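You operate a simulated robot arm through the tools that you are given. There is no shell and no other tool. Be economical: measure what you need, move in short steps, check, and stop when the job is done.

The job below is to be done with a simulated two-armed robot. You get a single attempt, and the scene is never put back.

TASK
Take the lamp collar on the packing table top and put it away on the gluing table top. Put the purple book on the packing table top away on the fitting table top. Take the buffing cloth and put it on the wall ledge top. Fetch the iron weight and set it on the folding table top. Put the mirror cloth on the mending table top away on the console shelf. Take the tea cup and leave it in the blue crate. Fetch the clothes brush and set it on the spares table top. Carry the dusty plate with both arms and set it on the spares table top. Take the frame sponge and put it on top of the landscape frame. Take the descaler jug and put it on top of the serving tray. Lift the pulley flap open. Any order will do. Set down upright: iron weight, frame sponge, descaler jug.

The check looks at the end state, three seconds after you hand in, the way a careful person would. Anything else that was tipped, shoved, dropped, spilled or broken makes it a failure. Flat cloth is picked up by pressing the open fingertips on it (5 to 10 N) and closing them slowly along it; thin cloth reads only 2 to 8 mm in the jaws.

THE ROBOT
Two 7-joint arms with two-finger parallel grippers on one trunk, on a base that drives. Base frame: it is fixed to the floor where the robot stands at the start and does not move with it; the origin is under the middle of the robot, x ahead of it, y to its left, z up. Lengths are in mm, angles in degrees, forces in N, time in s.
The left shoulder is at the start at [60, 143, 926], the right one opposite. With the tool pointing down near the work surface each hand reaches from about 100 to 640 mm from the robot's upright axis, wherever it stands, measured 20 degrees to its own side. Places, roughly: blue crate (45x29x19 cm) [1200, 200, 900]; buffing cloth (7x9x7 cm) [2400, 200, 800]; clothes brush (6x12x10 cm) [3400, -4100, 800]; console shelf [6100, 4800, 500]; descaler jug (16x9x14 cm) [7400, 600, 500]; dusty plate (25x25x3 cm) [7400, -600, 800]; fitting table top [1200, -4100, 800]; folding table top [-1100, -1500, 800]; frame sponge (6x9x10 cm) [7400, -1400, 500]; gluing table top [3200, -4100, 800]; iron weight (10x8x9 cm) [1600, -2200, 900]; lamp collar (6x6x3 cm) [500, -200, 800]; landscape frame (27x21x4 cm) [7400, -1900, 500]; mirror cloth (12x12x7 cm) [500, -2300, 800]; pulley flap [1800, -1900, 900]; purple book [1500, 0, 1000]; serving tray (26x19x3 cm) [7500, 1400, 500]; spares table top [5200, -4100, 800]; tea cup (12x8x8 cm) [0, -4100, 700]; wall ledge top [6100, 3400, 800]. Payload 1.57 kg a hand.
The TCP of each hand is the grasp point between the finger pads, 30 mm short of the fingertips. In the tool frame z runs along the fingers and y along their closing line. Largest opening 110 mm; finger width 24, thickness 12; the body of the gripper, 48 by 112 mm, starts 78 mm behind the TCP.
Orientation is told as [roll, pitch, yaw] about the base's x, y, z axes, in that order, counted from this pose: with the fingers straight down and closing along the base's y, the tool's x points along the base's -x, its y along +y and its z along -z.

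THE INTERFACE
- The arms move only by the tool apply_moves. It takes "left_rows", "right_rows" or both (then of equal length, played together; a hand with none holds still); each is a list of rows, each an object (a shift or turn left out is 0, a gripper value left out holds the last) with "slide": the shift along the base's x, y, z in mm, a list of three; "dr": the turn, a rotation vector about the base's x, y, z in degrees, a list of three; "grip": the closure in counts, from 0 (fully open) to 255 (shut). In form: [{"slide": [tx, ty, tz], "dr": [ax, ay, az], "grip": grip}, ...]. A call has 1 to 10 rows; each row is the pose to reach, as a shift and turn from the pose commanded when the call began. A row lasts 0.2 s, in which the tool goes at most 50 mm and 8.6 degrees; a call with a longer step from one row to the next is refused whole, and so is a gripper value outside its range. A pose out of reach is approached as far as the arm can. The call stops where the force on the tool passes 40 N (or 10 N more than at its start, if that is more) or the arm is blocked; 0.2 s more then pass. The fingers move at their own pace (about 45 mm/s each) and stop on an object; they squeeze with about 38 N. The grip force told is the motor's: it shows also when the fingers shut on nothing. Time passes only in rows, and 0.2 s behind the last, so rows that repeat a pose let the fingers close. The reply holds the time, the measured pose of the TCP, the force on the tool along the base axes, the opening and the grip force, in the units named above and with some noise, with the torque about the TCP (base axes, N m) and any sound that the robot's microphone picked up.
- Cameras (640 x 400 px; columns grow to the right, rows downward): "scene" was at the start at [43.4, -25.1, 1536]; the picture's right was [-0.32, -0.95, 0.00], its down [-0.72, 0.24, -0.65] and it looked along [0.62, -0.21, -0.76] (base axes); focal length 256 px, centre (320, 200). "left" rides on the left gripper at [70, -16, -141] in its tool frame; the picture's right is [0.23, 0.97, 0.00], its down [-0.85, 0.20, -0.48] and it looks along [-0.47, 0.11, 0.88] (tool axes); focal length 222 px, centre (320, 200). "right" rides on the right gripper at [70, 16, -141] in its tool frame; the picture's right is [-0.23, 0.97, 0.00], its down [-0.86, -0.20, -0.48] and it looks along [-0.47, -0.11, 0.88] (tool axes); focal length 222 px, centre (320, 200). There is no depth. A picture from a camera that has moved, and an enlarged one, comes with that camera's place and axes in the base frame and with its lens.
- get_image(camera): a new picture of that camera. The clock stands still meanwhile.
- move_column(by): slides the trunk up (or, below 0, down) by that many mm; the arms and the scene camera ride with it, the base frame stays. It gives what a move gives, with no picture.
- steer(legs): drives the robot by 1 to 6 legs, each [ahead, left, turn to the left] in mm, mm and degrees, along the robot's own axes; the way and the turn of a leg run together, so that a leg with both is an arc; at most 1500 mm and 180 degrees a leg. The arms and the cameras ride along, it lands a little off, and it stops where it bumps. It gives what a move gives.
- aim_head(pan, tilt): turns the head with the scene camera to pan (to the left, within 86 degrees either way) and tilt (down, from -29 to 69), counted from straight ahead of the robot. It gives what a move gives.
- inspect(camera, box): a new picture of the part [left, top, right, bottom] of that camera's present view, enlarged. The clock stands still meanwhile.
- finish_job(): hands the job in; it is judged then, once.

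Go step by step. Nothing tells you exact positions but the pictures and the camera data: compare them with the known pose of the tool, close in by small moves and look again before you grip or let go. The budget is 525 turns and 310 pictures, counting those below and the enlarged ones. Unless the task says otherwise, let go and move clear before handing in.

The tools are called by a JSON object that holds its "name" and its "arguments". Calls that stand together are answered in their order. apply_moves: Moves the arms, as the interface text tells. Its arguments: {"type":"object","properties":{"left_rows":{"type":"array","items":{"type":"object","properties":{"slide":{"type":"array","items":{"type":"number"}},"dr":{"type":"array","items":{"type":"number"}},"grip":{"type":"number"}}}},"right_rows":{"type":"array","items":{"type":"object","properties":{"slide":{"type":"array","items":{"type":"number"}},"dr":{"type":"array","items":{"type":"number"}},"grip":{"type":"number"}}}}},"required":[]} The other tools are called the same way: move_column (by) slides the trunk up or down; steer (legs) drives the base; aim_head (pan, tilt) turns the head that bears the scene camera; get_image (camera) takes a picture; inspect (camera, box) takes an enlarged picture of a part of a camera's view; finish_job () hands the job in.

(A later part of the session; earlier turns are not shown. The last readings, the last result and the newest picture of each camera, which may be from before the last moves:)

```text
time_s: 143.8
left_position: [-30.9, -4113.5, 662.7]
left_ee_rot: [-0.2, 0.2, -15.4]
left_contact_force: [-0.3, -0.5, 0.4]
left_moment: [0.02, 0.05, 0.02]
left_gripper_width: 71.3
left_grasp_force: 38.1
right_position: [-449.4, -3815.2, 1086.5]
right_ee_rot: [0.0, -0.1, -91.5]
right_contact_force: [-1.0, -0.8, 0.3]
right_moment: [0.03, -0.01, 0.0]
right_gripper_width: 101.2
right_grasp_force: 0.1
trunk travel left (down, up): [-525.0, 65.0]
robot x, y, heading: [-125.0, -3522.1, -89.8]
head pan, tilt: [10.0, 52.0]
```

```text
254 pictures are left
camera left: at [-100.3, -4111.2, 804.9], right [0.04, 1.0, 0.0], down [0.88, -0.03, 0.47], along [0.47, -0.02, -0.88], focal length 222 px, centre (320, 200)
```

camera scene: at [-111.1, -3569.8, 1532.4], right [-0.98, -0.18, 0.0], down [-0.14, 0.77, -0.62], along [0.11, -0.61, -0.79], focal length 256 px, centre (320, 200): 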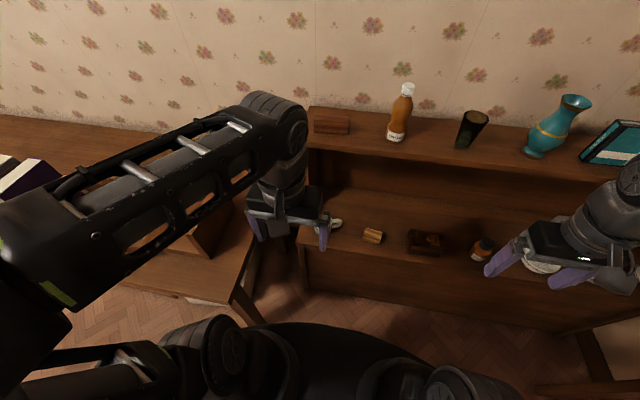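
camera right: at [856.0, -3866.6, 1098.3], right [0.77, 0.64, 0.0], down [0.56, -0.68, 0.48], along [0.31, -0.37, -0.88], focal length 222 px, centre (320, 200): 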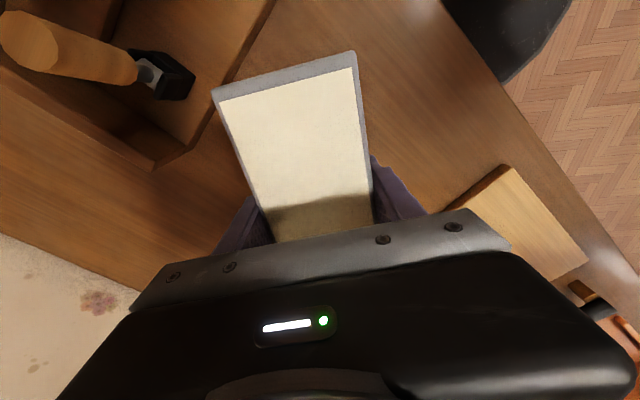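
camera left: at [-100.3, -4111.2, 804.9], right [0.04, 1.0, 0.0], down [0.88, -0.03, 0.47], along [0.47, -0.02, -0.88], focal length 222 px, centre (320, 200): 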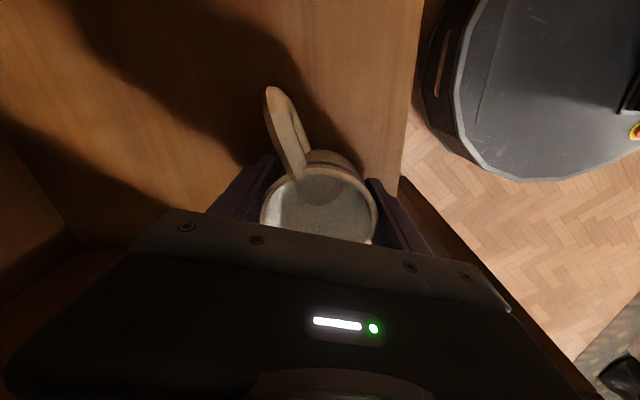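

The cup is held. I lift, pull it in, and back away.

{"name": "apply_moves", "arguments": {"left_rows": [{"slide": [0, 0, 15]}, {"slide": [0, 0, 45]}, {"slide": [0, 5, 90]}, {"slide": [0, 20, 135]}, {"slide": [0, 40, 180]}, {"slide": [0, 65, 220]}, {"slide": [0, 90, 260]}, {"slide": [0, 120, 300]}, {"slide": [0, 155, 330]}, {"slide": [0, 190, 350]}]}}

{"name": "apply_moves", "arguments": {"left_rows": [{"slide": [10, 40, 20], "dr": [0, 0, -8]}, {"slide": [20, 70, 40], "dr": [0, 0, -16]}, {"slide": [30, 90, 50], "dr": [0, 0, -24]}, {"slide": [30, 90, 50], "dr": [0, 0, -32]}, {"slide": [30, 90, 50], "dr": [0, 0, -40]}]}}

{"name": "steer", "arguments": {"legs": [[-450, 0, 0]]}}

{"name": "aim_head", "arguments": {"pan": 80, "tilt": 22}}

{"name": "get_image", "arguments": {"camera": "scene"}}

```text
time_s: 146.0
left_position: [-29.0, -3920.9, 1012.7]
left_ee_rot: [-0.2, 0.2, -15.4]
left_contact_force: [0.4, -0.1, -1.1]
left_moment: [0.0, -0.04, 0.07]
left_gripper_width: 70.8
left_grasp_force: 37.6
right_position: [-449.3, -3816.3, 1087.1]
right_ee_rot: [-0.1, -0.2, -91.6]
right_contact_force: [-0.9, 0.2, 0.6]
right_moment: [0.0, 0.0, -0.02]
right_gripper_width: 101.4
right_grasp_force: 0.2
trunk travel left (down, up): [-525.0, 65.0]
robot x, y, heading: [-125.6, -3528.2, -89.7]
head pan, tilt: [10.0, 52.0]
```

```text
time_s: 147.2
left_position: [-0.1, -3832.9, 1063.1]
left_ee_rot: [-0.2, 0.2, -55.5]
left_contact_force: [0.3, -0.2, -2.1]
left_moment: [-0.02, -0.03, -0.01]
left_gripper_width: 70.9
left_grasp_force: 37.8
right_position: [-449.7, -3815.6, 1084.8]
right_ee_rot: [-0.1, 0.0, -91.5]
right_contact_force: [0.0, 0.0, 0.5]
right_moment: [0.03, 0.0, -0.02]
right_gripper_width: 101.4
right_grasp_force: 0.0
trunk travel left (down, up): [-525.0, 65.0]
robot x, y, heading: [-121.3, -3524.7, -89.7]
head pan, tilt: [10.0, 52.0]
```

```text
time_s: 149.9
left_position: [-3.2, -3382.7, 1063.1]
left_ee_rot: [-0.2, 0.2, -55.5]
left_contact_force: [0.3, 0.6, -1.4]
left_moment: [-0.03, -0.02, 0.0]
left_gripper_width: 70.7
left_grasp_force: 37.6
right_position: [-453.0, -3365.2, 1086.8]
right_ee_rot: [0.0, -0.1, -91.5]
right_contact_force: [0.3, 0.9, -1.5]
right_moment: [-0.03, 0.0, -0.02]
right_gripper_width: 101.3
right_grasp_force: 0.0
trunk travel left (down, up): [-525.0, 65.0]
robot x, y, heading: [-127.1, -3077.8, -89.4]
head pan, tilt: [10.0, 52.0]
```

```text
time_s: 151.3
left_position: [-3.5, -3383.5, 1062.3]
left_ee_rot: [-0.2, 0.2, -55.4]
left_contact_force: [0.4, 0.6, -2.7]
left_moment: [-0.02, -0.02, -0.02]
left_gripper_width: 70.7
left_grasp_force: 37.7
right_position: [-453.0, -3366.1, 1085.3]
right_ee_rot: [-0.1, -0.1, -91.5]
right_contact_force: [-0.6, 0.6, 0.3]
right_moment: [-0.02, 0.0, -0.01]
right_gripper_width: 101.1
right_grasp_force: 0.0
trunk travel left (down, up): [-525.0, 65.0]
robot x, y, heading: [-129.9, -3073.7, -89.8]
head pan, tilt: [80.0, 22.0]
```

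```text
253 pictures are left
camera scene: at [-36.5, -3061.0, 1577.3], right [-0.17, -0.99, 0.0], down [-0.37, 0.06, -0.93], along [0.91, -0.15, -0.37], focal length 256 px, centre (320, 200)
```

scene: 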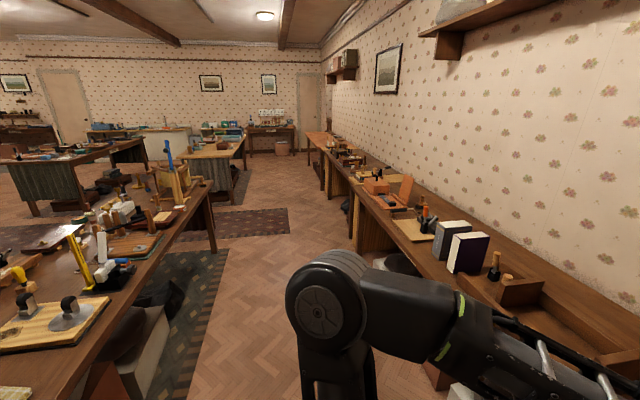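

The mending table's near edge is at y≈-2420. I turn to face it and slide to x≈1600.

{"name": "steer", "arguments": {"legs": [[0, 0, 180], [0, -1500, 0], [0, -200, 0]]}}

{"name": "aim_head", "arguments": {"pan": 0, "tilt": 35}}

{"name": "get_image", "arguments": {"camera": "scene"}}

```text
time_s: 167.3
left_position: [1446.9, -2727.5, 1062.2]
left_ee_rot: [-0.1, 0.2, 125.4]
left_contact_force: [0.6, 0.3, -1.3]
left_moment: [-0.01, 0.05, 0.02]
left_gripper_width: 70.0
left_grasp_force: 38.1
right_position: [1896.5, -2739.3, 1084.6]
right_ee_rot: [-0.1, -0.1, 89.5]
right_contact_force: [0.7, -1.0, -0.5]
right_moment: [-0.01, 0.03, 0.0]
right_gripper_width: 101.3
right_grasp_force: 0.0
trunk travel left (down, up): [-525.0, 65.0]
robot x, y, heading: [1573.5, -3034.2, 91.3]
head pan, tilt: [80.0, 22.0]
```

```text
time_s: 168.9
left_position: [1445.8, -2728.2, 1062.1]
left_ee_rot: [-0.3, 0.2, 125.5]
left_contact_force: [0.1, 1.1, -1.7]
left_moment: [-0.02, 0.04, -0.03]
left_gripper_width: 69.9
left_grasp_force: 37.9
right_position: [1895.9, -2739.1, 1086.8]
right_ee_rot: [0.0, -0.1, 89.5]
right_contact_force: [-0.4, -0.3, -0.2]
right_moment: [-0.03, 0.01, 0.0]
right_gripper_width: 101.3
right_grasp_force: 0.1
trunk travel left (down, up): [-525.0, 65.0]
robot x, y, heading: [1571.8, -3036.7, 91.3]
head pan, tilt: [0.0, 35.0]
```

```text
252 pictures are left
camera scene: at [1573.2, -2975.9, 1556.8], right [1.0, 0.02, 0.0], down [0.01, -0.57, -0.82], along [-0.02, 0.82, -0.57], focal length 256 px, centre (320, 200)
```

scene: 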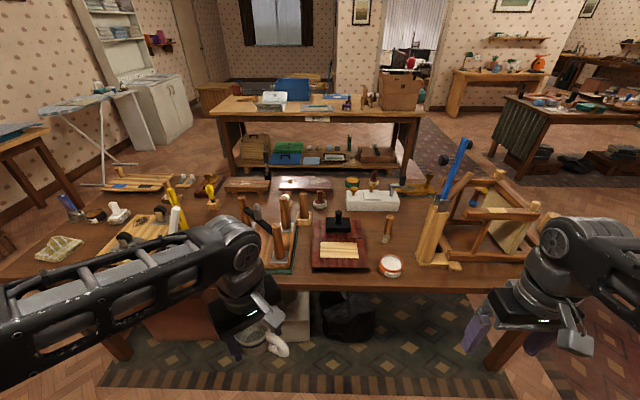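

{"name": "inspect", "arguments": {"camera": "scene", "box": [250, 160, 410, 290]}}

{"name": "inspect", "arguments": {"camera": "scene", "box": [390, 120, 560, 290]}}

```text
3.08 times, centred on (330, 225) of scene
camera zoom: at [1573.2, -2975.9, 1556.8], right [1.0, 0.02, 0.0], down [0.01, -0.57, -0.82], along [-0.02, 0.82, -0.57], focal length 787 px, centre (289, 123)
```

zoom: 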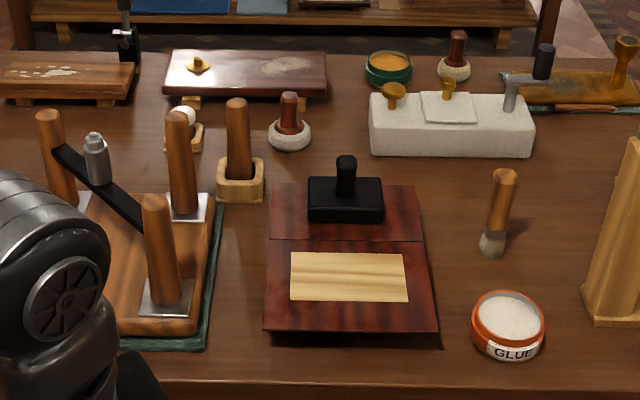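

```text
2.35 times, centred on (475, 205) of scene
camera zoom: at [1573.2, -2975.9, 1556.8], right [1.0, 0.02, 0.0], down [0.01, -0.57, -0.82], along [-0.02, 0.82, -0.57], focal length 602 px, centre (-45, 188)
```

zoom: 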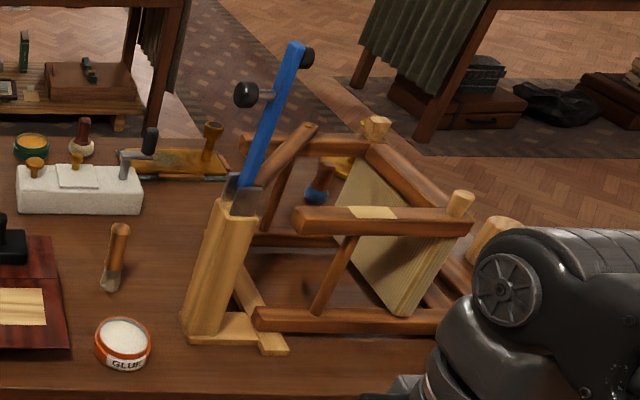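

{"name": "steer", "arguments": {"legs": [[330, 0, 0]]}}

{"name": "aim_head", "arguments": {"pan": -12, "tilt": 38}}

{"name": "get_image", "arguments": {"camera": "scene"}}

{"name": "inspect", "arguments": {"camera": "scene", "box": [290, 130, 430, 230]}}

```text
time_s: 171.0
left_position: [1438.1, -2396.8, 1063.1]
left_ee_rot: [-0.3, 0.3, 125.5]
left_contact_force: [0.5, 0.7, -2.2]
left_moment: [-0.05, 0.02, -0.01]
left_gripper_width: 69.7
left_grasp_force: 38.0
right_position: [1887.8, -2407.9, 1086.2]
right_ee_rot: [-0.1, -0.1, 89.6]
right_contact_force: [0.5, -0.7, 0.0]
right_moment: [-0.02, 0.0, -0.05]
right_gripper_width: 101.4
right_grasp_force: 0.1
trunk travel left (down, up): [-525.0, 65.0]
robot x, y, heading: [1564.9, -2709.2, 91.5]
head pan, tilt: [0.0, 35.0]
```

```text
time_s: 171.8
left_position: [1438.3, -2398.3, 1062.0]
left_ee_rot: [-0.3, 0.3, 125.6]
left_contact_force: [0.0, 0.6, -1.9]
left_moment: [-0.02, 0.03, 0.0]
left_gripper_width: 69.8
left_grasp_force: 38.8
right_position: [1887.9, -2409.2, 1087.0]
right_ee_rot: [0.0, -0.1, 89.5]
right_contact_force: [0.1, 0.1, -0.1]
right_moment: [-0.01, -0.01, 0.0]
right_gripper_width: 101.3
right_grasp_force: 0.1
trunk travel left (down, up): [-525.0, 65.0]
robot x, y, heading: [1568.2, -2709.4, 91.5]
head pan, tilt: [-12.0, 38.0]
```

```text
249 pictures are left
camera scene: at [1583.2, -2649.5, 1552.2], right [0.98, -0.18, 0.0], down [-0.11, -0.61, -0.79], along [0.14, 0.77, -0.62], focal length 256 px, centre (320, 200)
```

scene: 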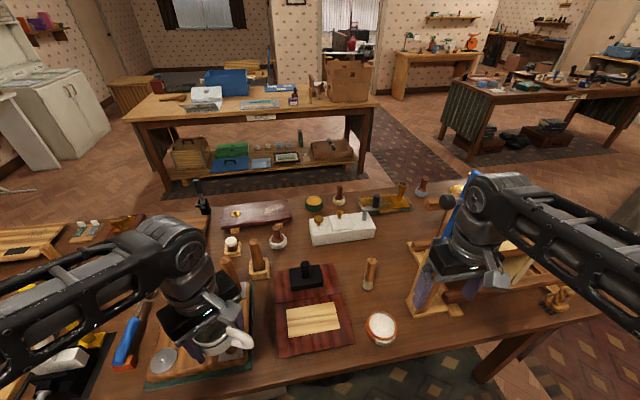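

```text
4.00 times, centred on (360, 180) of scene
camera zoom: at [1583.2, -2649.5, 1552.2], right [0.98, -0.18, 0.0], down [-0.11, -0.61, -0.79], along [0.14, 0.77, -0.62], focal length 1023 px, centre (160, 280)
```

zoom: 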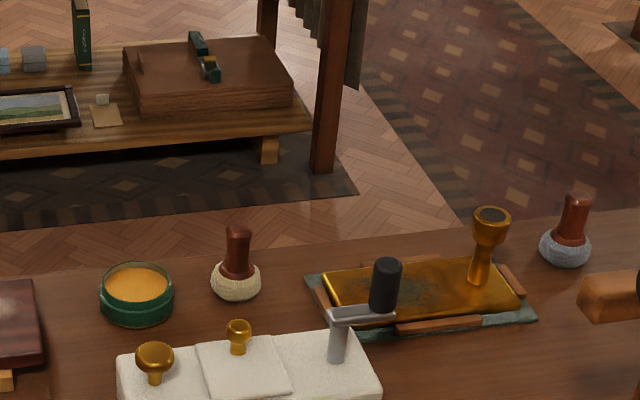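

{"name": "inspect", "arguments": {"camera": "scene", "box": [300, 195, 390, 255]}}

```text
6.67 times, centred on (345, 225) of scene
camera zoom: at [1583.2, -2649.5, 1552.2], right [0.98, -0.18, 0.0], down [-0.11, -0.61, -0.79], along [0.14, 0.77, -0.62], focal length 1705 px, centre (153, 33)
```

zoom: 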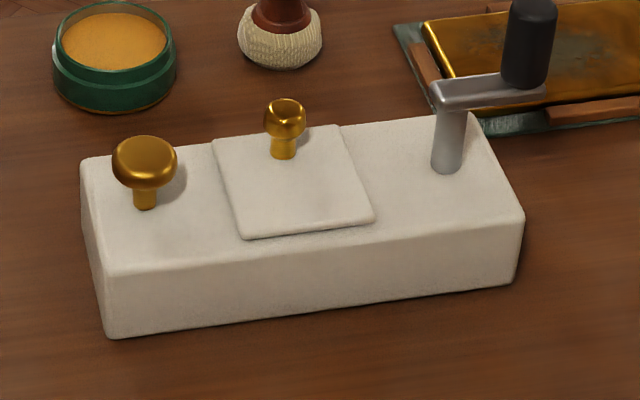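

The flap is the white plate with a gold knob, hinge apparently on the near (-y) side; I'll do it from the other side. First the iron weight from here.

{"name": "inspect", "arguments": {"camera": "scene", "box": [260, 245, 370, 320]}}

```text
5.33 times, centred on (315, 282) of scene
camera zoom: at [1583.2, -2649.5, 1552.2], right [0.98, -0.18, 0.0], down [-0.11, -0.61, -0.79], along [0.14, 0.77, -0.62], focal length 1364 px, centre (347, -240)
```

zoom: 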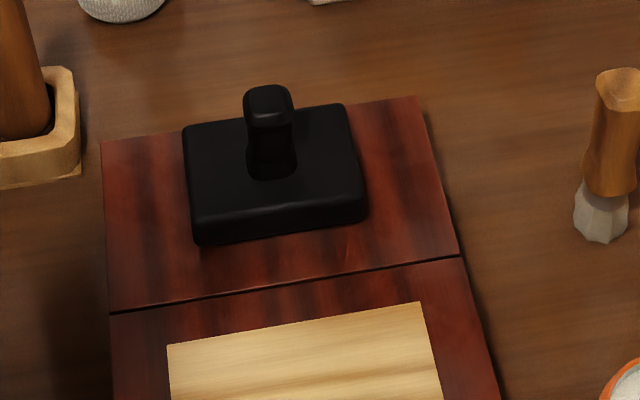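

{"name": "apply_moves", "arguments": {"right_rows": [{"slide": [-33, 30, 0], "grip": 0}, {"slide": [-66, 60, 0]}, {"slide": [-99, 90, -10]}, {"slide": [-132, 122, -20]}, {"slide": [-165, 154, -30]}, {"slide": [-198, 185, -40]}, {"slide": [-230, 215, -55]}, {"slide": [-262, 244, -75]}, {"slide": [-262, 244, -87]}, {"slide": [-262, 244, -87]}]}}

{"name": "get_image", "arguments": {"camera": "right"}}

```text
time_s: 174.0
left_position: [1436.2, -2397.8, 1061.9]
left_ee_rot: [-0.2, 0.2, 125.6]
left_contact_force: [-0.3, -0.6, -2.5]
left_moment: [0.0, 0.02, -0.03]
left_gripper_width: 69.6
left_grasp_force: 38.4
right_position: [1624.4, -2163.7, 998.4]
right_ee_rot: [0.0, -0.1, 89.4]
right_contact_force: [-0.1, 0.3, 0.3]
right_moment: [0.01, -0.01, 0.0]
right_gripper_width: 110.1
right_grasp_force: 0.2
trunk travel left (down, up): [-525.0, 65.0]
robot x, y, heading: [1571.9, -2703.1, 91.2]
head pan, tilt: [-12.0, 38.0]
```

```text
245 pictures are left
camera right: at [1608.4, -2233.7, 1139.4], right [-0.97, 0.24, 0.0], down [0.21, 0.85, 0.48], along [0.11, 0.47, -0.88], focal length 222 px, centre (320, 200)
```

right: 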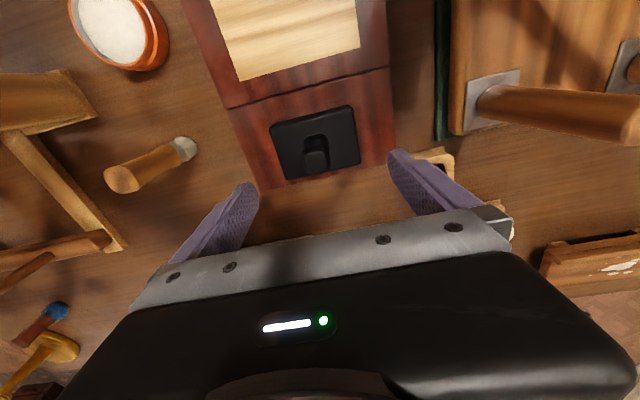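

{"name": "apply_moves", "arguments": {"right_rows": [{"slide": [4, 2, -20], "grip": 105}, {"slide": [4, 2, -50], "grip": 105}, {"slide": [4, 2, -75], "grip": 105}, {"slide": [4, 2, -90], "grip": 105}, {"slide": [4, 2, -97], "grip": 105}]}}

{"name": "get_image", "arguments": {"camera": "right"}}

```text
time_s: 175.3
left_position: [1438.8, -2400.2, 1062.9]
left_ee_rot: [-0.1, 0.3, 125.5]
left_contact_force: [-0.8, -0.6, -1.9]
left_moment: [-0.04, 0.01, 0.01]
left_gripper_width: 69.9
left_grasp_force: 37.9
right_position: [1629.0, -2161.0, 908.6]
right_ee_rot: [0.2, -0.8, 89.5]
right_contact_force: [1.9, -8.3, 20.8]
right_moment: [-0.47, -0.81, -0.37]
right_gripper_width: 65.7
right_grasp_force: 0.3
trunk travel left (down, up): [-525.0, 65.0]
robot x, y, heading: [1565.1, -2702.3, 91.1]
head pan, tilt: [-12.0, 38.0]
stopped in row 5 (right hand): the force on the tool passed its limit (the readings are from after the stop); the commanded pose is now the measured one
```

```text
244 pictures are left
camera right: at [1612.7, -2232.5, 1049.3], right [-0.97, 0.24, 0.01], down [0.21, 0.85, 0.49], along [0.11, 0.48, -0.87], focal length 222 px, centre (320, 200)
```

right: 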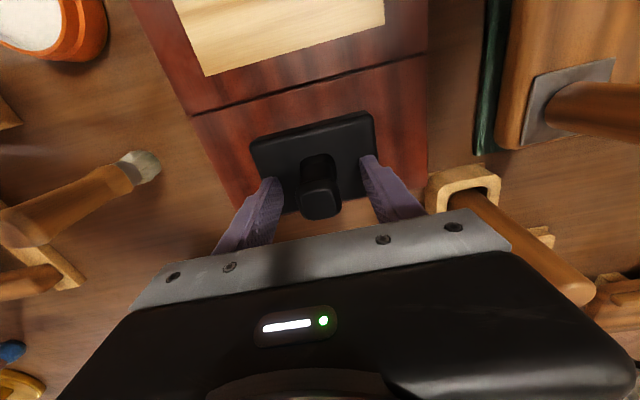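

{"name": "apply_moves", "arguments": {"right_rows": [{"slide": [0, 0, 4]}, {"slide": [0, 0, 4], "grip": 160}, {"slide": [0, 0, 4], "grip": 210}, {"slide": [0, 0, 4], "grip": 230}, {"slide": [0, 0, 4], "grip": 230}, {"slide": [0, 0, 4], "grip": 230}]}}

{"name": "get_image", "arguments": {"camera": "right"}}

```text
time_s: 176.7
left_position: [1438.1, -2398.4, 1062.0]
left_ee_rot: [-0.2, 0.3, 125.6]
left_contact_force: [-0.2, 0.6, -1.3]
left_moment: [0.02, 0.0, 0.02]
left_gripper_width: 69.8
left_grasp_force: 38.1
right_position: [1629.8, -2159.5, 909.4]
right_ee_rot: [0.0, -0.5, 89.5]
right_contact_force: [-1.6, -0.2, -0.5]
right_moment: [0.16, -0.12, 0.05]
right_gripper_width: 26.0
right_grasp_force: 36.7
trunk travel left (down, up): [-525.0, 65.0]
robot x, y, heading: [1569.1, -2702.6, 91.5]
head pan, tilt: [-12.0, 38.0]
```

```text
243 pictures are left
camera right: at [1613.5, -2230.6, 1050.0], right [-0.97, 0.24, 0.0], down [0.21, 0.85, 0.49], along [0.11, 0.47, -0.87], focal length 222 px, centre (320, 200)
```

right: 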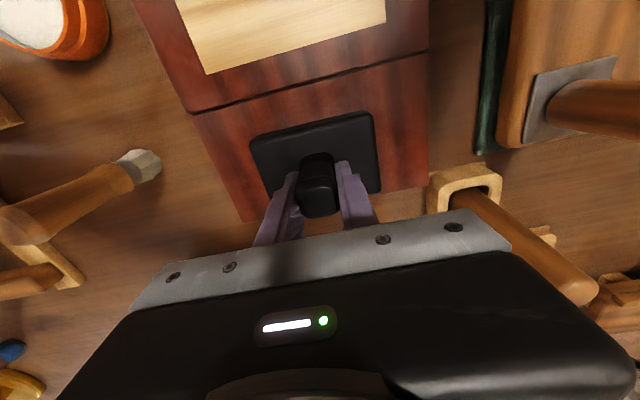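

{"name": "apply_moves", "arguments": {"right_rows": [{"slide": [0, 0, 5], "grip": 255}, {"slide": [0, 0, 15]}, {"slide": [0, 0, 40]}, {"slide": [0, 0, 75]}, {"slide": [0, 0, 110]}, {"slide": [0, 0, 140]}, {"slide": [0, 0, 140]}]}}

{"name": "get_image", "arguments": {"camera": "right"}}

```text
time_s: 178.3
left_position: [1437.9, -2398.1, 1061.6]
left_ee_rot: [-0.2, 0.3, 125.6]
left_contact_force: [-1.1, 0.1, -1.7]
left_moment: [0.0, 0.04, 0.01]
left_gripper_width: 69.4
left_grasp_force: 38.4
right_position: [1629.9, -2160.4, 1049.8]
right_ee_rot: [0.1, -0.6, 89.4]
right_contact_force: [0.7, 0.2, -8.1]
right_moment: [0.03, 0.02, 0.02]
right_gripper_width: 25.9
right_grasp_force: 36.8
trunk travel left (down, up): [-525.0, 65.0]
robot x, y, heading: [1567.1, -2705.4, 91.6]
head pan, tilt: [-12.0, 38.0]
```

```text
242 pictures are left
camera right: at [1613.9, -2230.2, 1190.5], right [-0.97, 0.24, 0.0], down [0.21, 0.85, 0.49], along [0.11, 0.47, -0.87], focal length 222 px, centre (320, 200)
```

right: 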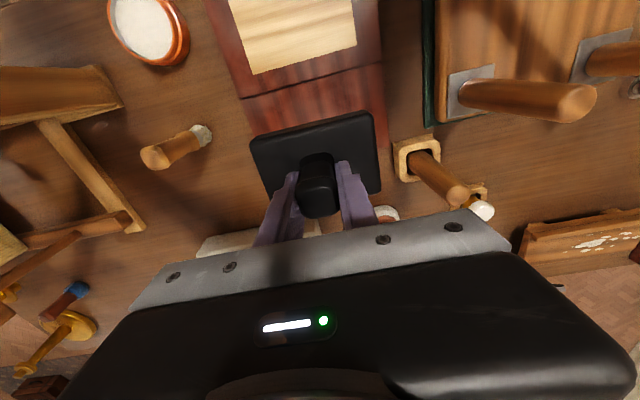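

The weight is held. I retract, back off, and drive west to look for the folding table.

{"name": "apply_moves", "arguments": {"right_rows": [{"slide": [15, -35, 10]}, {"slide": [40, -75, 20]}, {"slide": [65, -115, 20]}, {"slide": [90, -155, 20]}, {"slide": [120, -195, 20]}, {"slide": [150, -230, 20]}]}}

{"name": "steer", "arguments": {"legs": [[-380, 0, -1], [0, 1500, 0], [0, 400, 0]]}}

{"name": "aim_head", "arguments": {"pan": 40, "tilt": 25}}

{"name": "get_image", "arguments": {"camera": "scene"}}

```text
time_s: 179.7
left_position: [1438.3, -2399.3, 1061.9]
left_ee_rot: [-0.2, 0.2, 125.6]
left_contact_force: [0.1, 1.0, -1.4]
left_moment: [0.03, 0.03, 0.03]
left_gripper_width: 69.4
left_grasp_force: 38.3
right_position: [1780.5, -2391.4, 1069.3]
right_ee_rot: [0.1, -0.7, 89.5]
right_contact_force: [-0.3, 0.2, -8.9]
right_moment: [0.08, -0.02, -0.01]
right_gripper_width: 25.9
right_grasp_force: 37.4
trunk travel left (down, up): [-525.0, 65.0]
robot x, y, heading: [1565.9, -2702.9, 91.6]
head pan, tilt: [-12.0, 38.0]
```

```text
time_s: 191.2
left_position: [-437.5, -2798.4, 1062.1]
left_ee_rot: [-0.2, 0.3, 125.0]
left_contact_force: [-0.1, -0.3, -2.5]
left_moment: [-0.06, 0.01, 0.02]
left_gripper_width: 68.7
left_grasp_force: 38.1
right_position: [-96.0, -2793.3, 1071.2]
right_ee_rot: [0.0, -0.6, 89.0]
right_contact_force: [-0.5, 0.8, -8.7]
right_moment: [0.05, -0.03, 0.01]
right_gripper_width: 26.0
right_grasp_force: 37.1
trunk travel left (down, up): [-525.0, 65.0]
robot x, y, heading: [-313.8, -3105.3, 90.8]
head pan, tilt: [-12.0, 38.0]
```

```text
time_s: 192.4
left_position: [-437.5, -2797.8, 1061.6]
left_ee_rot: [-0.3, 0.3, 125.0]
left_contact_force: [0.6, -0.4, -1.6]
left_moment: [-0.03, 0.0, -0.03]
left_gripper_width: 68.9
left_grasp_force: 38.0
right_position: [-95.0, -2792.9, 1069.8]
right_ee_rot: [0.1, -0.6, 88.9]
right_contact_force: [-0.4, -0.9, -8.6]
right_moment: [0.04, -0.04, 0.0]
right_gripper_width: 25.8
right_grasp_force: 36.8
trunk travel left (down, up): [-525.0, 65.0]
robot x, y, heading: [-309.7, -3102.7, 90.7]
head pan, tilt: [40.0, 25.0]
```

```text
241 pictures are left
camera scene: at [-371.5, -3065.3, 1572.5], right [0.76, 0.65, 0.0], down [0.28, -0.32, -0.91], along [-0.59, 0.69, -0.42], focal length 256 px, centre (320, 200)
```

scene: 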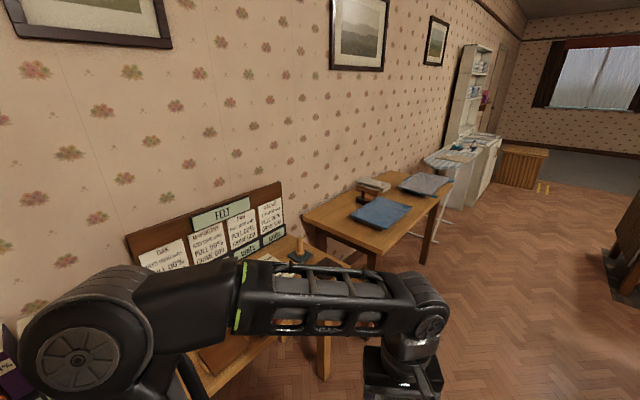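

{"name": "aim_head", "arguments": {"pan": -15, "tilt": 25}}

{"name": "get_image", "arguments": {"camera": "scene"}}

{"name": "get_image", "arguments": {"camera": "left"}}

```text
time_s: 193.6
left_position: [-437.1, -2798.5, 1061.2]
left_ee_rot: [-0.2, 0.3, 125.1]
left_contact_force: [0.3, -0.2, -2.6]
left_moment: [0.01, 0.01, 0.0]
left_gripper_width: 69.0
left_grasp_force: 38.2
right_position: [-96.5, -2792.9, 1070.1]
right_ee_rot: [0.1, -0.6, 89.0]
right_contact_force: [0.1, 0.8, -8.5]
right_moment: [0.02, 0.01, -0.01]
right_gripper_width: 25.9
right_grasp_force: 37.0
trunk travel left (down, up): [-525.0, 65.0]
robot x, y, heading: [-308.3, -3106.1, 90.6]
head pan, tilt: [-15.0, 25.0]
```

```text
240 pictures are left
camera scene: at [-288.8, -3045.8, 1572.5], right [0.97, -0.24, 0.0], down [-0.1, -0.41, -0.91], along [0.22, 0.88, -0.42], focal length 256 px, centre (320, 200)
```

scene: 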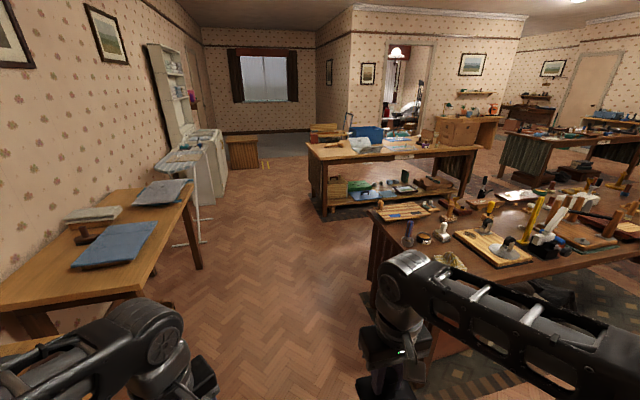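

```text
239 pictures are left
camera left: at [-384.1, -2846.2, 1204.6], right [-0.67, -0.74, 0.0], down [-0.66, 0.59, 0.47], along [-0.35, 0.32, -0.88], focal length 222 px, centre (320, 200)
```

left: 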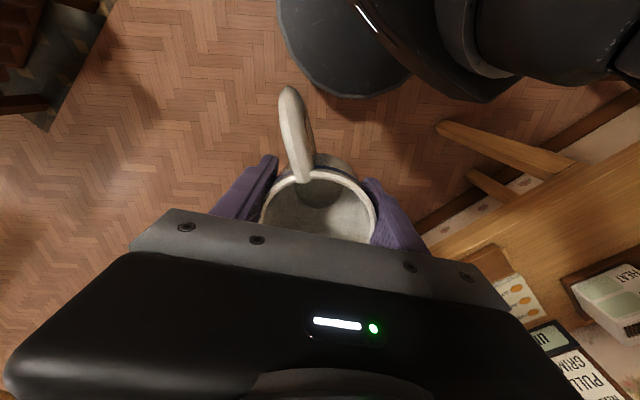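

The lane between the folding table (east edge x≈-885) and the mending table is clear. I drive up and turn to face the folding table.

{"name": "steer", "arguments": {"legs": [[1250, 40, 0], [0, 0, 90]]}}

{"name": "aim_head", "arguments": {"pan": 0, "tilt": 35}}

{"name": "get_image", "arguments": {"camera": "scene"}}

```text
time_s: 203.7
left_position: [-675.5, -1993.2, 1061.7]
left_ee_rot: [-0.2, 0.4, -144.2]
left_contact_force: [0.4, 0.0, -2.8]
left_moment: [0.02, 0.01, 0.01]
left_gripper_width: 68.5
left_grasp_force: 38.5
right_position: [-683.6, -1650.8, 1069.4]
right_ee_rot: [0.1, -0.5, 179.6]
right_contact_force: [0.4, 0.7, -8.0]
right_moment: [0.01, 0.01, 0.0]
right_gripper_width: 25.6
right_grasp_force: 36.8
trunk travel left (down, up): [-525.0, 65.0]
robot x, y, heading: [-368.7, -1860.0, -178.6]
head pan, tilt: [-15.0, 25.0]
```

```text
time_s: 204.5
left_position: [-673.2, -1992.0, 1062.3]
left_ee_rot: [-0.2, 0.3, -144.3]
left_contact_force: [0.4, 0.8, -2.1]
left_moment: [0.0, 0.01, 0.03]
left_gripper_width: 68.7
left_grasp_force: 38.3
right_position: [-683.6, -1651.1, 1068.0]
right_ee_rot: [0.2, -0.7, 179.7]
right_contact_force: [0.9, 0.8, -9.3]
right_moment: [0.05, 0.08, 0.01]
right_gripper_width: 25.8
right_grasp_force: 37.5
trunk travel left (down, up): [-525.0, 65.0]
robot x, y, heading: [-367.2, -1865.2, -178.6]
head pan, tilt: [0.0, 35.0]
```

```text
238 pictures are left
camera scene: at [-428.0, -1864.1, 1556.8], right [-0.03, 1.0, 0.0], down [0.57, 0.01, -0.82], along [-0.82, -0.02, -0.57], focal length 256 px, centre (320, 200)
```

scene: 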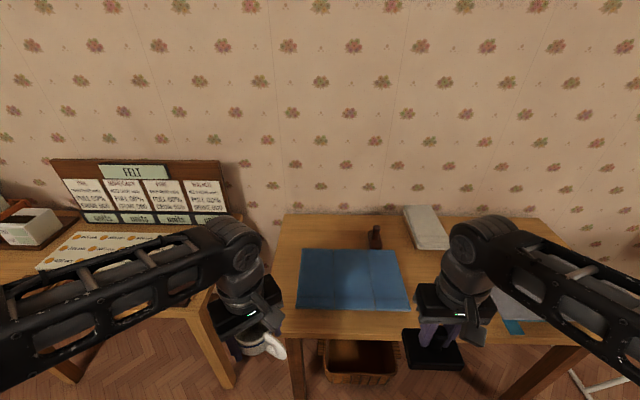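

A free area is right of the blue cloth, about (-985, -1465). I shift there.

{"name": "steer", "arguments": {"legs": [[0, -190, 0], [110, 0, 0]]}}

{"name": "aim_head", "arguments": {"pan": -20, "tilt": 45}}

{"name": "get_image", "arguments": {"camera": "scene"}}

{"name": "get_image", "arguments": {"camera": "right"}}

```text
time_s: 206.8
left_position: [-790.3, -1804.2, 1061.7]
left_ee_rot: [0.0, 0.3, -144.4]
left_contact_force: [-0.1, 0.0, -1.5]
left_moment: [0.01, -0.04, 0.01]
left_gripper_width: 68.6
left_grasp_force: 37.9
right_position: [-798.8, -1462.2, 1070.1]
right_ee_rot: [0.1, -0.5, 179.5]
right_contact_force: [-1.2, 0.1, -9.2]
right_moment: [-0.05, 0.0, -0.01]
right_gripper_width: 26.2
right_grasp_force: 37.4
trunk travel left (down, up): [-525.0, 65.0]
robot x, y, heading: [-482.2, -1674.5, -178.5]
head pan, tilt: [0.0, 35.0]
```

```text
time_s: 207.7
left_position: [-789.1, -1805.3, 1063.3]
left_ee_rot: [0.0, 0.3, -144.4]
left_contact_force: [-0.9, 0.1, -2.0]
left_moment: [0.03, -0.04, -0.03]
left_gripper_width: 68.4
left_grasp_force: 38.5
right_position: [-797.7, -1462.7, 1069.3]
right_ee_rot: [0.2, -0.6, 179.5]
right_contact_force: [0.3, -0.6, -9.3]
right_moment: [0.02, 0.06, 0.02]
right_gripper_width: 26.1
right_grasp_force: 37.2
trunk travel left (down, up): [-525.0, 65.0]
robot x, y, heading: [-484.4, -1677.7, -178.7]
head pan, tilt: [-20.0, 45.0]
```

```text
237 pictures are left
camera scene: at [-531.2, -1648.7, 1541.9], right [0.32, 0.95, 0.0], down [0.67, -0.23, -0.71], along [-0.67, 0.22, -0.71], focal length 256 px, centre (320, 200)
```

scene: 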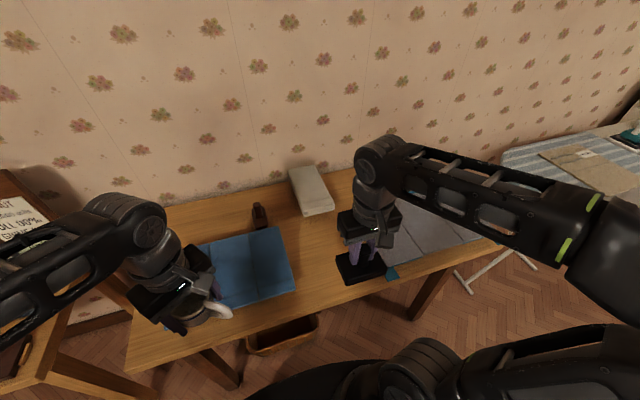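

```text
236 pictures are left
camera right: at [-725.7, -1478.9, 1209.8], right [-0.24, -0.97, 0.0], down [-0.85, 0.21, 0.49], along [-0.47, 0.11, -0.87], focal length 222 px, centre (320, 200)
```

right: 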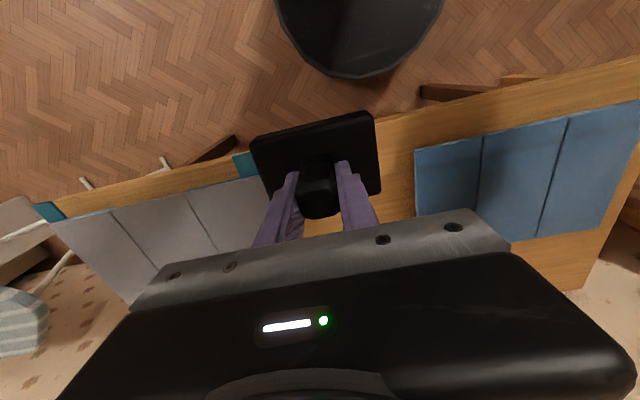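

{"name": "apply_moves", "arguments": {"right_rows": [{"slide": [-40, 0, 0]}, {"slide": [-80, -1, 0]}, {"slide": [-120, -2, -10]}, {"slide": [-155, -3, -35]}, {"slide": [-177, -3, -70]}, {"slide": [-177, -3, -110]}, {"slide": [-177, -3, -140]}, {"slide": [-177, -3, -165]}, {"slide": [-177, -3, -165]}]}}

{"name": "get_image", "arguments": {"camera": "right"}}

```text
time_s: 209.7
left_position: [-789.6, -1804.6, 1060.9]
left_ee_rot: [-0.1, 0.3, -144.4]
left_contact_force: [-0.5, 0.3, -2.0]
left_moment: [-0.05, -0.01, -0.02]
left_gripper_width: 68.5
left_grasp_force: 38.2
right_position: [-974.7, -1466.8, 903.5]
right_ee_rot: [0.0, -0.7, 179.6]
right_contact_force: [1.1, 0.5, -8.4]
right_moment: [-0.01, 0.02, 0.02]
right_gripper_width: 26.2
right_grasp_force: 37.2
trunk travel left (down, up): [-525.0, 65.0]
robot x, y, heading: [-487.8, -1672.9, -178.6]
head pan, tilt: [-20.0, 45.0]
```

```text
235 pictures are left
camera right: at [-902.7, -1482.6, 1044.3], right [-0.24, -0.97, 0.0], down [-0.85, 0.21, 0.49], along [-0.47, 0.11, -0.87], focal length 222 px, centre (320, 200)
```

right: 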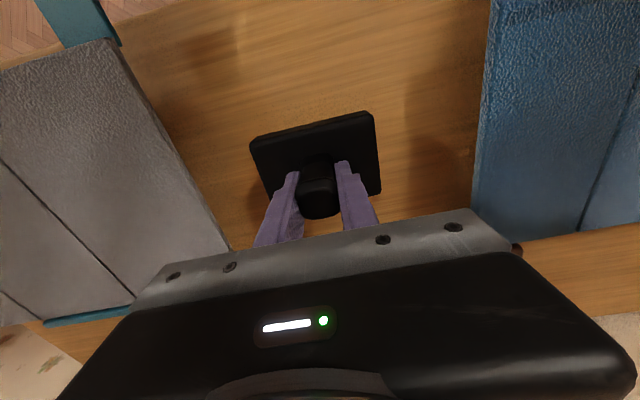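

{"name": "apply_moves", "arguments": {"right_rows": [{"slide": [0, -6, -8]}, {"slide": [0, -6, -16]}, {"slide": [0, -6, -22]}, {"slide": [0, -6, -26]}, {"slide": [0, -6, -29]}, {"slide": [0, -6, -32]}, {"slide": [0, -6, -34]}, {"slide": [0, -6, -36]}]}}

```text
time_s: 211.5
left_position: [-788.7, -1803.4, 1061.1]
left_ee_rot: [-0.1, 0.3, -144.4]
left_contact_force: [-0.8, 0.1, -1.4]
left_moment: [-0.03, 0.0, 0.02]
left_gripper_width: 68.3
left_grasp_force: 37.7
right_position: [-974.4, -1471.6, 868.7]
right_ee_rot: [0.0, -0.6, 179.5]
right_contact_force: [-0.4, 0.0, -7.7]
right_moment: [0.0, -0.01, 0.0]
right_gripper_width: 25.9
right_grasp_force: 37.4
trunk travel left (down, up): [-525.0, 65.0]
robot x, y, heading: [-484.5, -1674.0, -178.5]
head pan, tilt: [-20.0, 45.0]
```

{"name": "apply_moves", "arguments": {"right_rows": [{"slide": [0, 0, -3]}, {"slide": [0, 0, -6]}, {"slide": [0, 0, -9]}, {"slide": [0, 0, -11]}, {"slide": [0, 0, -13]}, {"slide": [0, 0, -15]}]}}

{"name": "get_image", "arguments": {"camera": "right"}}

```text
time_s: 212.8
left_position: [-786.6, -1804.9, 1062.5]
left_ee_rot: [-0.2, 0.2, -144.4]
left_contact_force: [-0.9, -0.7, -2.4]
left_moment: [0.0, -0.03, -0.01]
left_gripper_width: 68.5
left_grasp_force: 38.2
right_position: [-974.7, -1472.5, 860.3]
right_ee_rot: [0.0, -1.0, 179.4]
right_contact_force: [7.6, 0.4, 23.0]
right_moment: [0.2, -1.52, -0.04]
right_gripper_width: 26.0
right_grasp_force: 37.1
trunk travel left (down, up): [-525.0, 65.0]
robot x, y, heading: [-478.4, -1671.4, -178.5]
head pan, tilt: [-20.0, 45.0]
stopped in row 6 (right hand): the force on the tool passed its limit (the readings are from after the stop); the commanded pose is now the measured one
```

```text
234 pictures are left
camera right: at [-901.7, -1488.4, 999.9], right [-0.24, -0.97, 0.0], down [-0.84, 0.21, 0.49], along [-0.48, 0.11, -0.87], focal length 222 px, centre (320, 200)
```

right: 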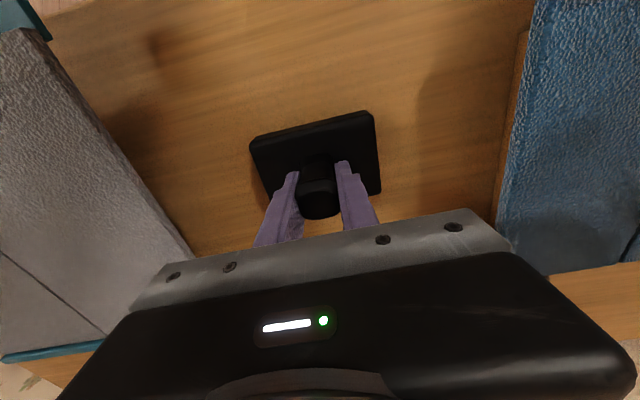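

Contact with the table. I ease up, release and lift away.

{"name": "apply_moves", "arguments": {"right_rows": [{"slide": [0, 0, 2]}, {"slide": [0, 0, 2], "grip": 190}, {"slide": [0, 0, 2], "grip": 130}, {"slide": [0, 0, 2], "grip": 100}, {"slide": [0, 0, 2], "grip": 100}, {"slide": [0, 0, 30]}, {"slide": [0, 0, 70]}, {"slide": [0, 0, 110]}, {"slide": [20, 0, 155]}, {"slide": [60, 0, 185]}]}}

{"name": "get_image", "arguments": {"camera": "right"}}

```text
time_s: 215.0
left_position: [-788.8, -1805.0, 1062.4]
left_ee_rot: [-0.2, 0.2, -144.4]
left_contact_force: [-0.3, 0.3, -1.7]
left_moment: [-0.04, 0.01, -0.01]
left_gripper_width: 68.6
left_grasp_force: 38.5
right_position: [-916.2, -1472.1, 1044.0]
right_ee_rot: [0.0, -1.0, 179.4]
right_contact_force: [0.2, 0.0, -0.2]
right_moment: [0.02, 0.04, 0.0]
right_gripper_width: 67.0
right_grasp_force: 0.1
trunk travel left (down, up): [-525.0, 65.0]
robot x, y, heading: [-484.7, -1678.5, -178.7]
head pan, tilt: [-20.0, 45.0]
```

```text
233 pictures are left
camera right: at [-842.2, -1488.0, 1184.2], right [-0.24, -0.97, 0.0], down [-0.84, 0.21, 0.49], along [-0.48, 0.11, -0.87], focal length 222 px, centre (320, 200)
```

right: 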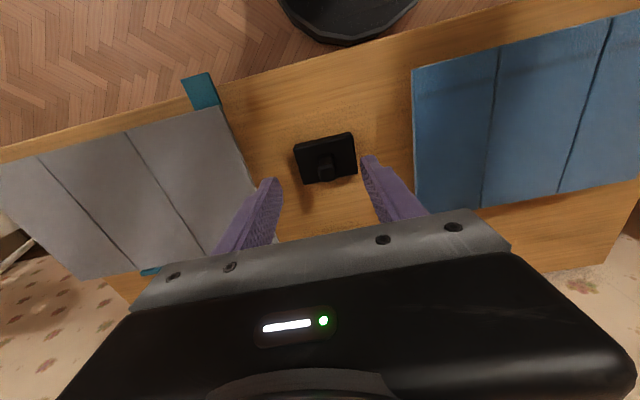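

The weight stands on the folding table. Next the cup goes to the blue crate from the north side of the packing table. I back off, turn to +y, and drive up the west lane.

{"name": "apply_moves", "arguments": {"right_rows": [{"slide": [40, 0, 20]}, {"slide": [80, 0, 30]}, {"slide": [110, 0, 30]}, {"slide": [130, 0, 30]}]}}

{"name": "steer", "arguments": {"legs": [[-200, 0, 0], [0, 0, -91], [1200, 0, 0]]}}

{"name": "aim_head", "arguments": {"pan": -15, "tilt": 28}}

{"name": "get_image", "arguments": {"camera": "scene"}}

```text
time_s: 216.0
left_position: [-787.4, -1804.7, 1061.8]
left_ee_rot: [-0.1, 0.2, -144.4]
left_contact_force: [0.4, -0.4, -1.9]
left_moment: [-0.04, 0.0, 0.02]
left_gripper_width: 68.6
left_grasp_force: 37.5
right_position: [-785.5, -1471.9, 1071.4]
right_ee_rot: [-0.1, -1.1, 179.5]
right_contact_force: [-0.3, -0.7, 0.5]
right_moment: [0.05, 0.02, -0.02]
right_gripper_width: 66.8
right_grasp_force: 0.0
trunk travel left (down, up): [-525.0, 65.0]
robot x, y, heading: [-481.0, -1674.7, -178.2]
head pan, tilt: [-20.0, 45.0]
```

```text
time_s: 227.1
left_position: [-385.3, -163.1, 1061.5]
left_ee_rot: [-0.3, 0.4, 123.2]
left_contact_force: [0.3, -0.5, -1.7]
left_moment: [0.02, 0.01, 0.02]
left_gripper_width: 68.4
left_grasp_force: 37.9
right_position: [-53.2, -179.0, 1072.8]
right_ee_rot: [0.1, -1.0, 87.1]
right_contact_force: [-0.8, 0.3, 0.1]
right_moment: [0.0, -0.02, 0.0]
right_gripper_width: 66.8
right_grasp_force: 0.0
trunk travel left (down, up): [-525.0, 65.0]
robot x, y, heading: [-267.5, -473.4, 89.2]
head pan, tilt: [-20.0, 45.0]
```

```text
time_s: 227.9
left_position: [-385.2, -163.8, 1062.4]
left_ee_rot: [-0.3, 0.2, 123.1]
left_contact_force: [-0.4, -0.6, -1.3]
left_moment: [0.0, 0.06, -0.01]
left_gripper_width: 68.3
left_grasp_force: 38.6
right_position: [-53.3, -178.8, 1072.7]
right_ee_rot: [0.2, -1.0, 87.2]
right_contact_force: [-0.2, -0.1, 0.3]
right_moment: [0.01, 0.03, 0.02]
right_gripper_width: 66.6
right_grasp_force: 0.1
trunk travel left (down, up): [-525.0, 65.0]
robot x, y, heading: [-269.5, -474.1, 89.2]
head pan, tilt: [-15.0, 28.0]
```

```text
232 pictures are left
camera scene: at [-245.1, -416.5, 1567.7], right [0.96, -0.27, 0.0], down [-0.13, -0.45, -0.88], along [0.24, 0.85, -0.47], focal length 256 px, centre (320, 200)
```

scene: 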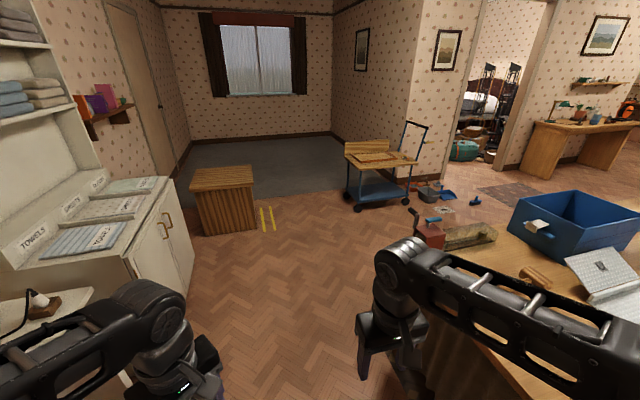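

The way is clear. I drive up around the table's west end to its north side.

{"name": "steer", "arguments": {"legs": [[1330, 0, 0], [0, 0, -89], [1470, 0, 0], [0, 0, -90]]}}

{"name": "aim_head", "arguments": {"pan": 0, "tilt": 38}}

{"name": "get_image", "arguments": {"camera": "scene"}}

```text
time_s: 249.1
left_position: [1330.5, 508.3, 1061.9]
left_ee_rot: [-0.2, 0.4, -58.1]
left_contact_force: [-0.2, 0.9, -1.1]
left_moment: [0.01, 0.03, -0.03]
left_gripper_width: 68.3
left_grasp_force: 37.6
right_position: [999.2, 532.2, 1072.2]
right_ee_rot: [0.2, -1.0, -94.1]
right_contact_force: [0.1, -0.1, 0.4]
right_moment: [-0.02, 0.03, 0.01]
right_gripper_width: 66.9
right_grasp_force: 0.1
trunk travel left (down, up): [-525.0, 65.0]
robot x, y, heading: [1215.6, 824.3, -92.2]
head pan, tilt: [-15.0, 28.0]
```

```text
time_s: 249.9
left_position: [1330.4, 511.7, 1062.3]
left_ee_rot: [-0.1, 0.3, -58.1]
left_contact_force: [0.4, -0.5, -1.8]
left_moment: [-0.02, -0.04, -0.04]
left_gripper_width: 68.6
left_grasp_force: 37.7
right_position: [999.5, 532.5, 1071.8]
right_ee_rot: [-0.1, -1.0, -94.1]
right_contact_force: [-0.2, 0.2, 0.0]
right_moment: [-0.02, 0.01, 0.0]
right_gripper_width: 67.0
right_grasp_force: 0.0
trunk travel left (down, up): [-525.0, 65.0]
robot x, y, heading: [1222.7, 823.9, -92.3]
head pan, tilt: [0.0, 38.0]
```

```text
231 pictures are left
camera scene: at [1218.7, 766.9, 1552.2], right [-1.0, 0.04, 0.0], down [0.02, 0.61, -0.79], along [-0.03, -0.79, -0.62], focal length 256 px, centre (320, 200)
```

scene: 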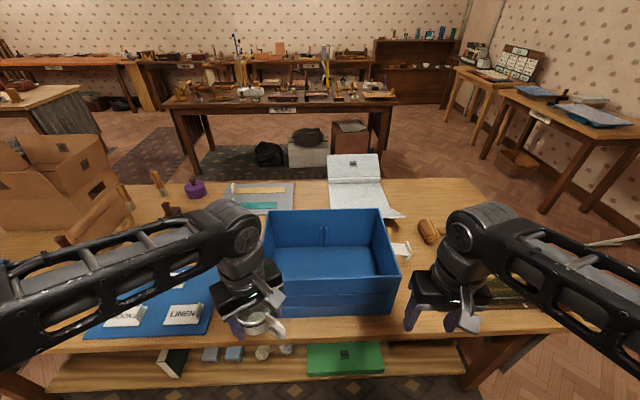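

The crate's centre is about (1172, 243), rim z≈990. I move in and bring the cup above it.

{"name": "steer", "arguments": {"legs": [[90, -90, 0]]}}

{"name": "apply_moves", "arguments": {"left_rows": [{"slide": [-10, -35, 40]}, {"slide": [-20, -70, 60]}, {"slide": [-30, -105, 60]}, {"slide": [-40, -135, 60]}, {"slide": [-50, -165, 60]}, {"slide": [-50, -170, 60]}]}}

{"name": "get_image", "arguments": {"camera": "left"}}

{"name": "get_image", "arguments": {"camera": "scene"}}

```text
time_s: 251.2
left_position: [1234.3, 423.1, 1062.7]
left_ee_rot: [-0.1, 0.2, -58.1]
left_contact_force: [-0.6, -0.7, -1.5]
left_moment: [0.02, -0.04, -0.02]
left_gripper_width: 68.2
left_grasp_force: 38.0
right_position: [903.5, 446.0, 1072.4]
right_ee_rot: [0.1, -0.9, -94.2]
right_contact_force: [-0.5, -0.8, -0.1]
right_moment: [0.05, -0.03, 0.03]
right_gripper_width: 66.9
right_grasp_force: 0.1
trunk travel left (down, up): [-525.0, 65.0]
robot x, y, heading: [1128.1, 738.3, -92.0]
head pan, tilt: [0.0, 38.0]
```

```text
refused: row 1 steps farther than a row can; nothing moved
```

```text
230 pictures are left
camera left: at [1185.6, 472.0, 1204.4], right [0.71, 0.71, 0.0], down [0.62, -0.62, 0.47], along [0.34, -0.34, -0.88], focal length 222 px, centre (320, 200)
```

left: 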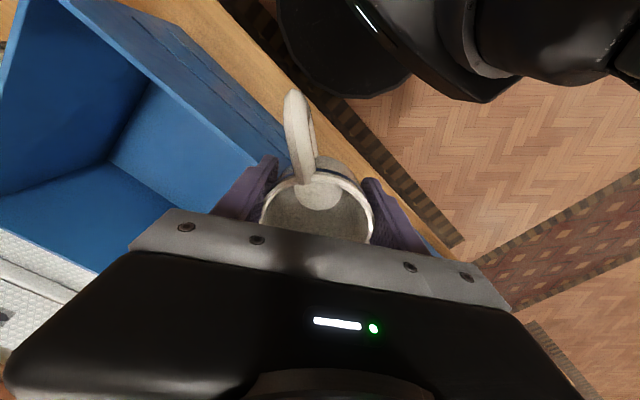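

```text
229 pictures are left
camera scene: at [1122.4, 679.0, 1552.1], right [-1.0, 0.04, 0.0], down [0.03, 0.62, -0.79], along [-0.03, -0.79, -0.62], focal length 256 px, centre (320, 200)
```

scene: 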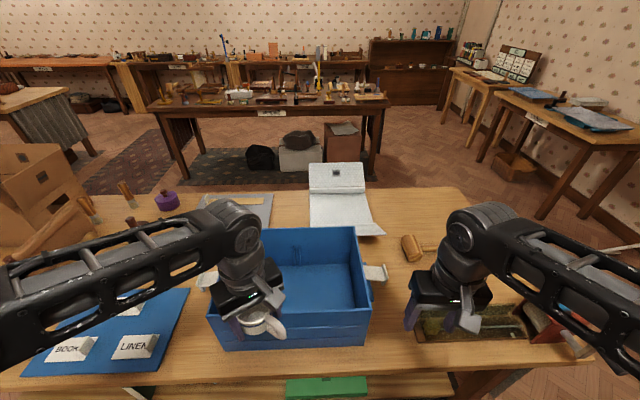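

{"name": "apply_moves", "arguments": {"left_rows": [{"slide": [-5, -25, 30]}, {"slide": [-12, -60, 50]}, {"slide": [-22, -100, 50]}, {"slide": [-32, -135, 50]}, {"slide": [-44, -165, 50]}, {"slide": [-53, -183, 50]}, {"slide": [-53, -183, 50]}]}}

{"name": "get_image", "arguments": {"camera": "left"}}

```text
time_s: 252.8
left_position: [1189.7, 259.5, 1111.3]
left_ee_rot: [-0.2, 0.2, -58.2]
left_contact_force: [0.9, 0.7, -1.3]
left_moment: [0.0, -0.01, -0.01]
left_gripper_width: 68.6
left_grasp_force: 38.2
left hand out of reach, approached as far as the arm can: row 2, 6, 7
right_position: [903.4, 447.7, 1072.8]
right_ee_rot: [0.2, -1.0, -94.2]
right_contact_force: [0.1, 0.1, -0.5]
right_moment: [0.03, 0.0, -0.02]
right_gripper_width: 67.1
right_grasp_force: 0.0
trunk travel left (down, up): [-525.0, 65.0]
robot x, y, heading: [1127.9, 737.2, -92.4]
head pan, tilt: [0.0, 38.0]
```

```text
228 pictures are left
camera left: at [1141.2, 308.2, 1254.0], right [0.71, 0.71, 0.0], down [0.62, -0.62, 0.48], along [0.33, -0.34, -0.88], focal length 222 px, centre (320, 200)
```

left: 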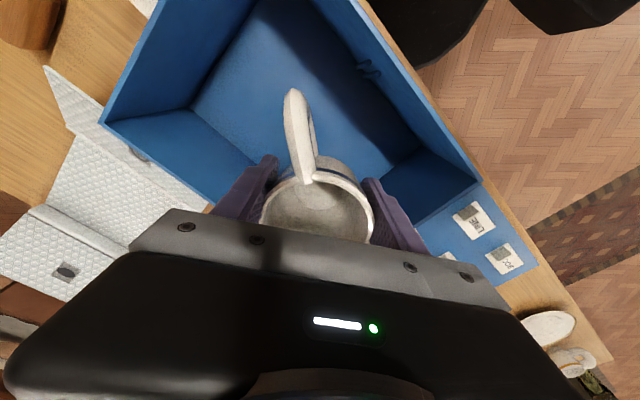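

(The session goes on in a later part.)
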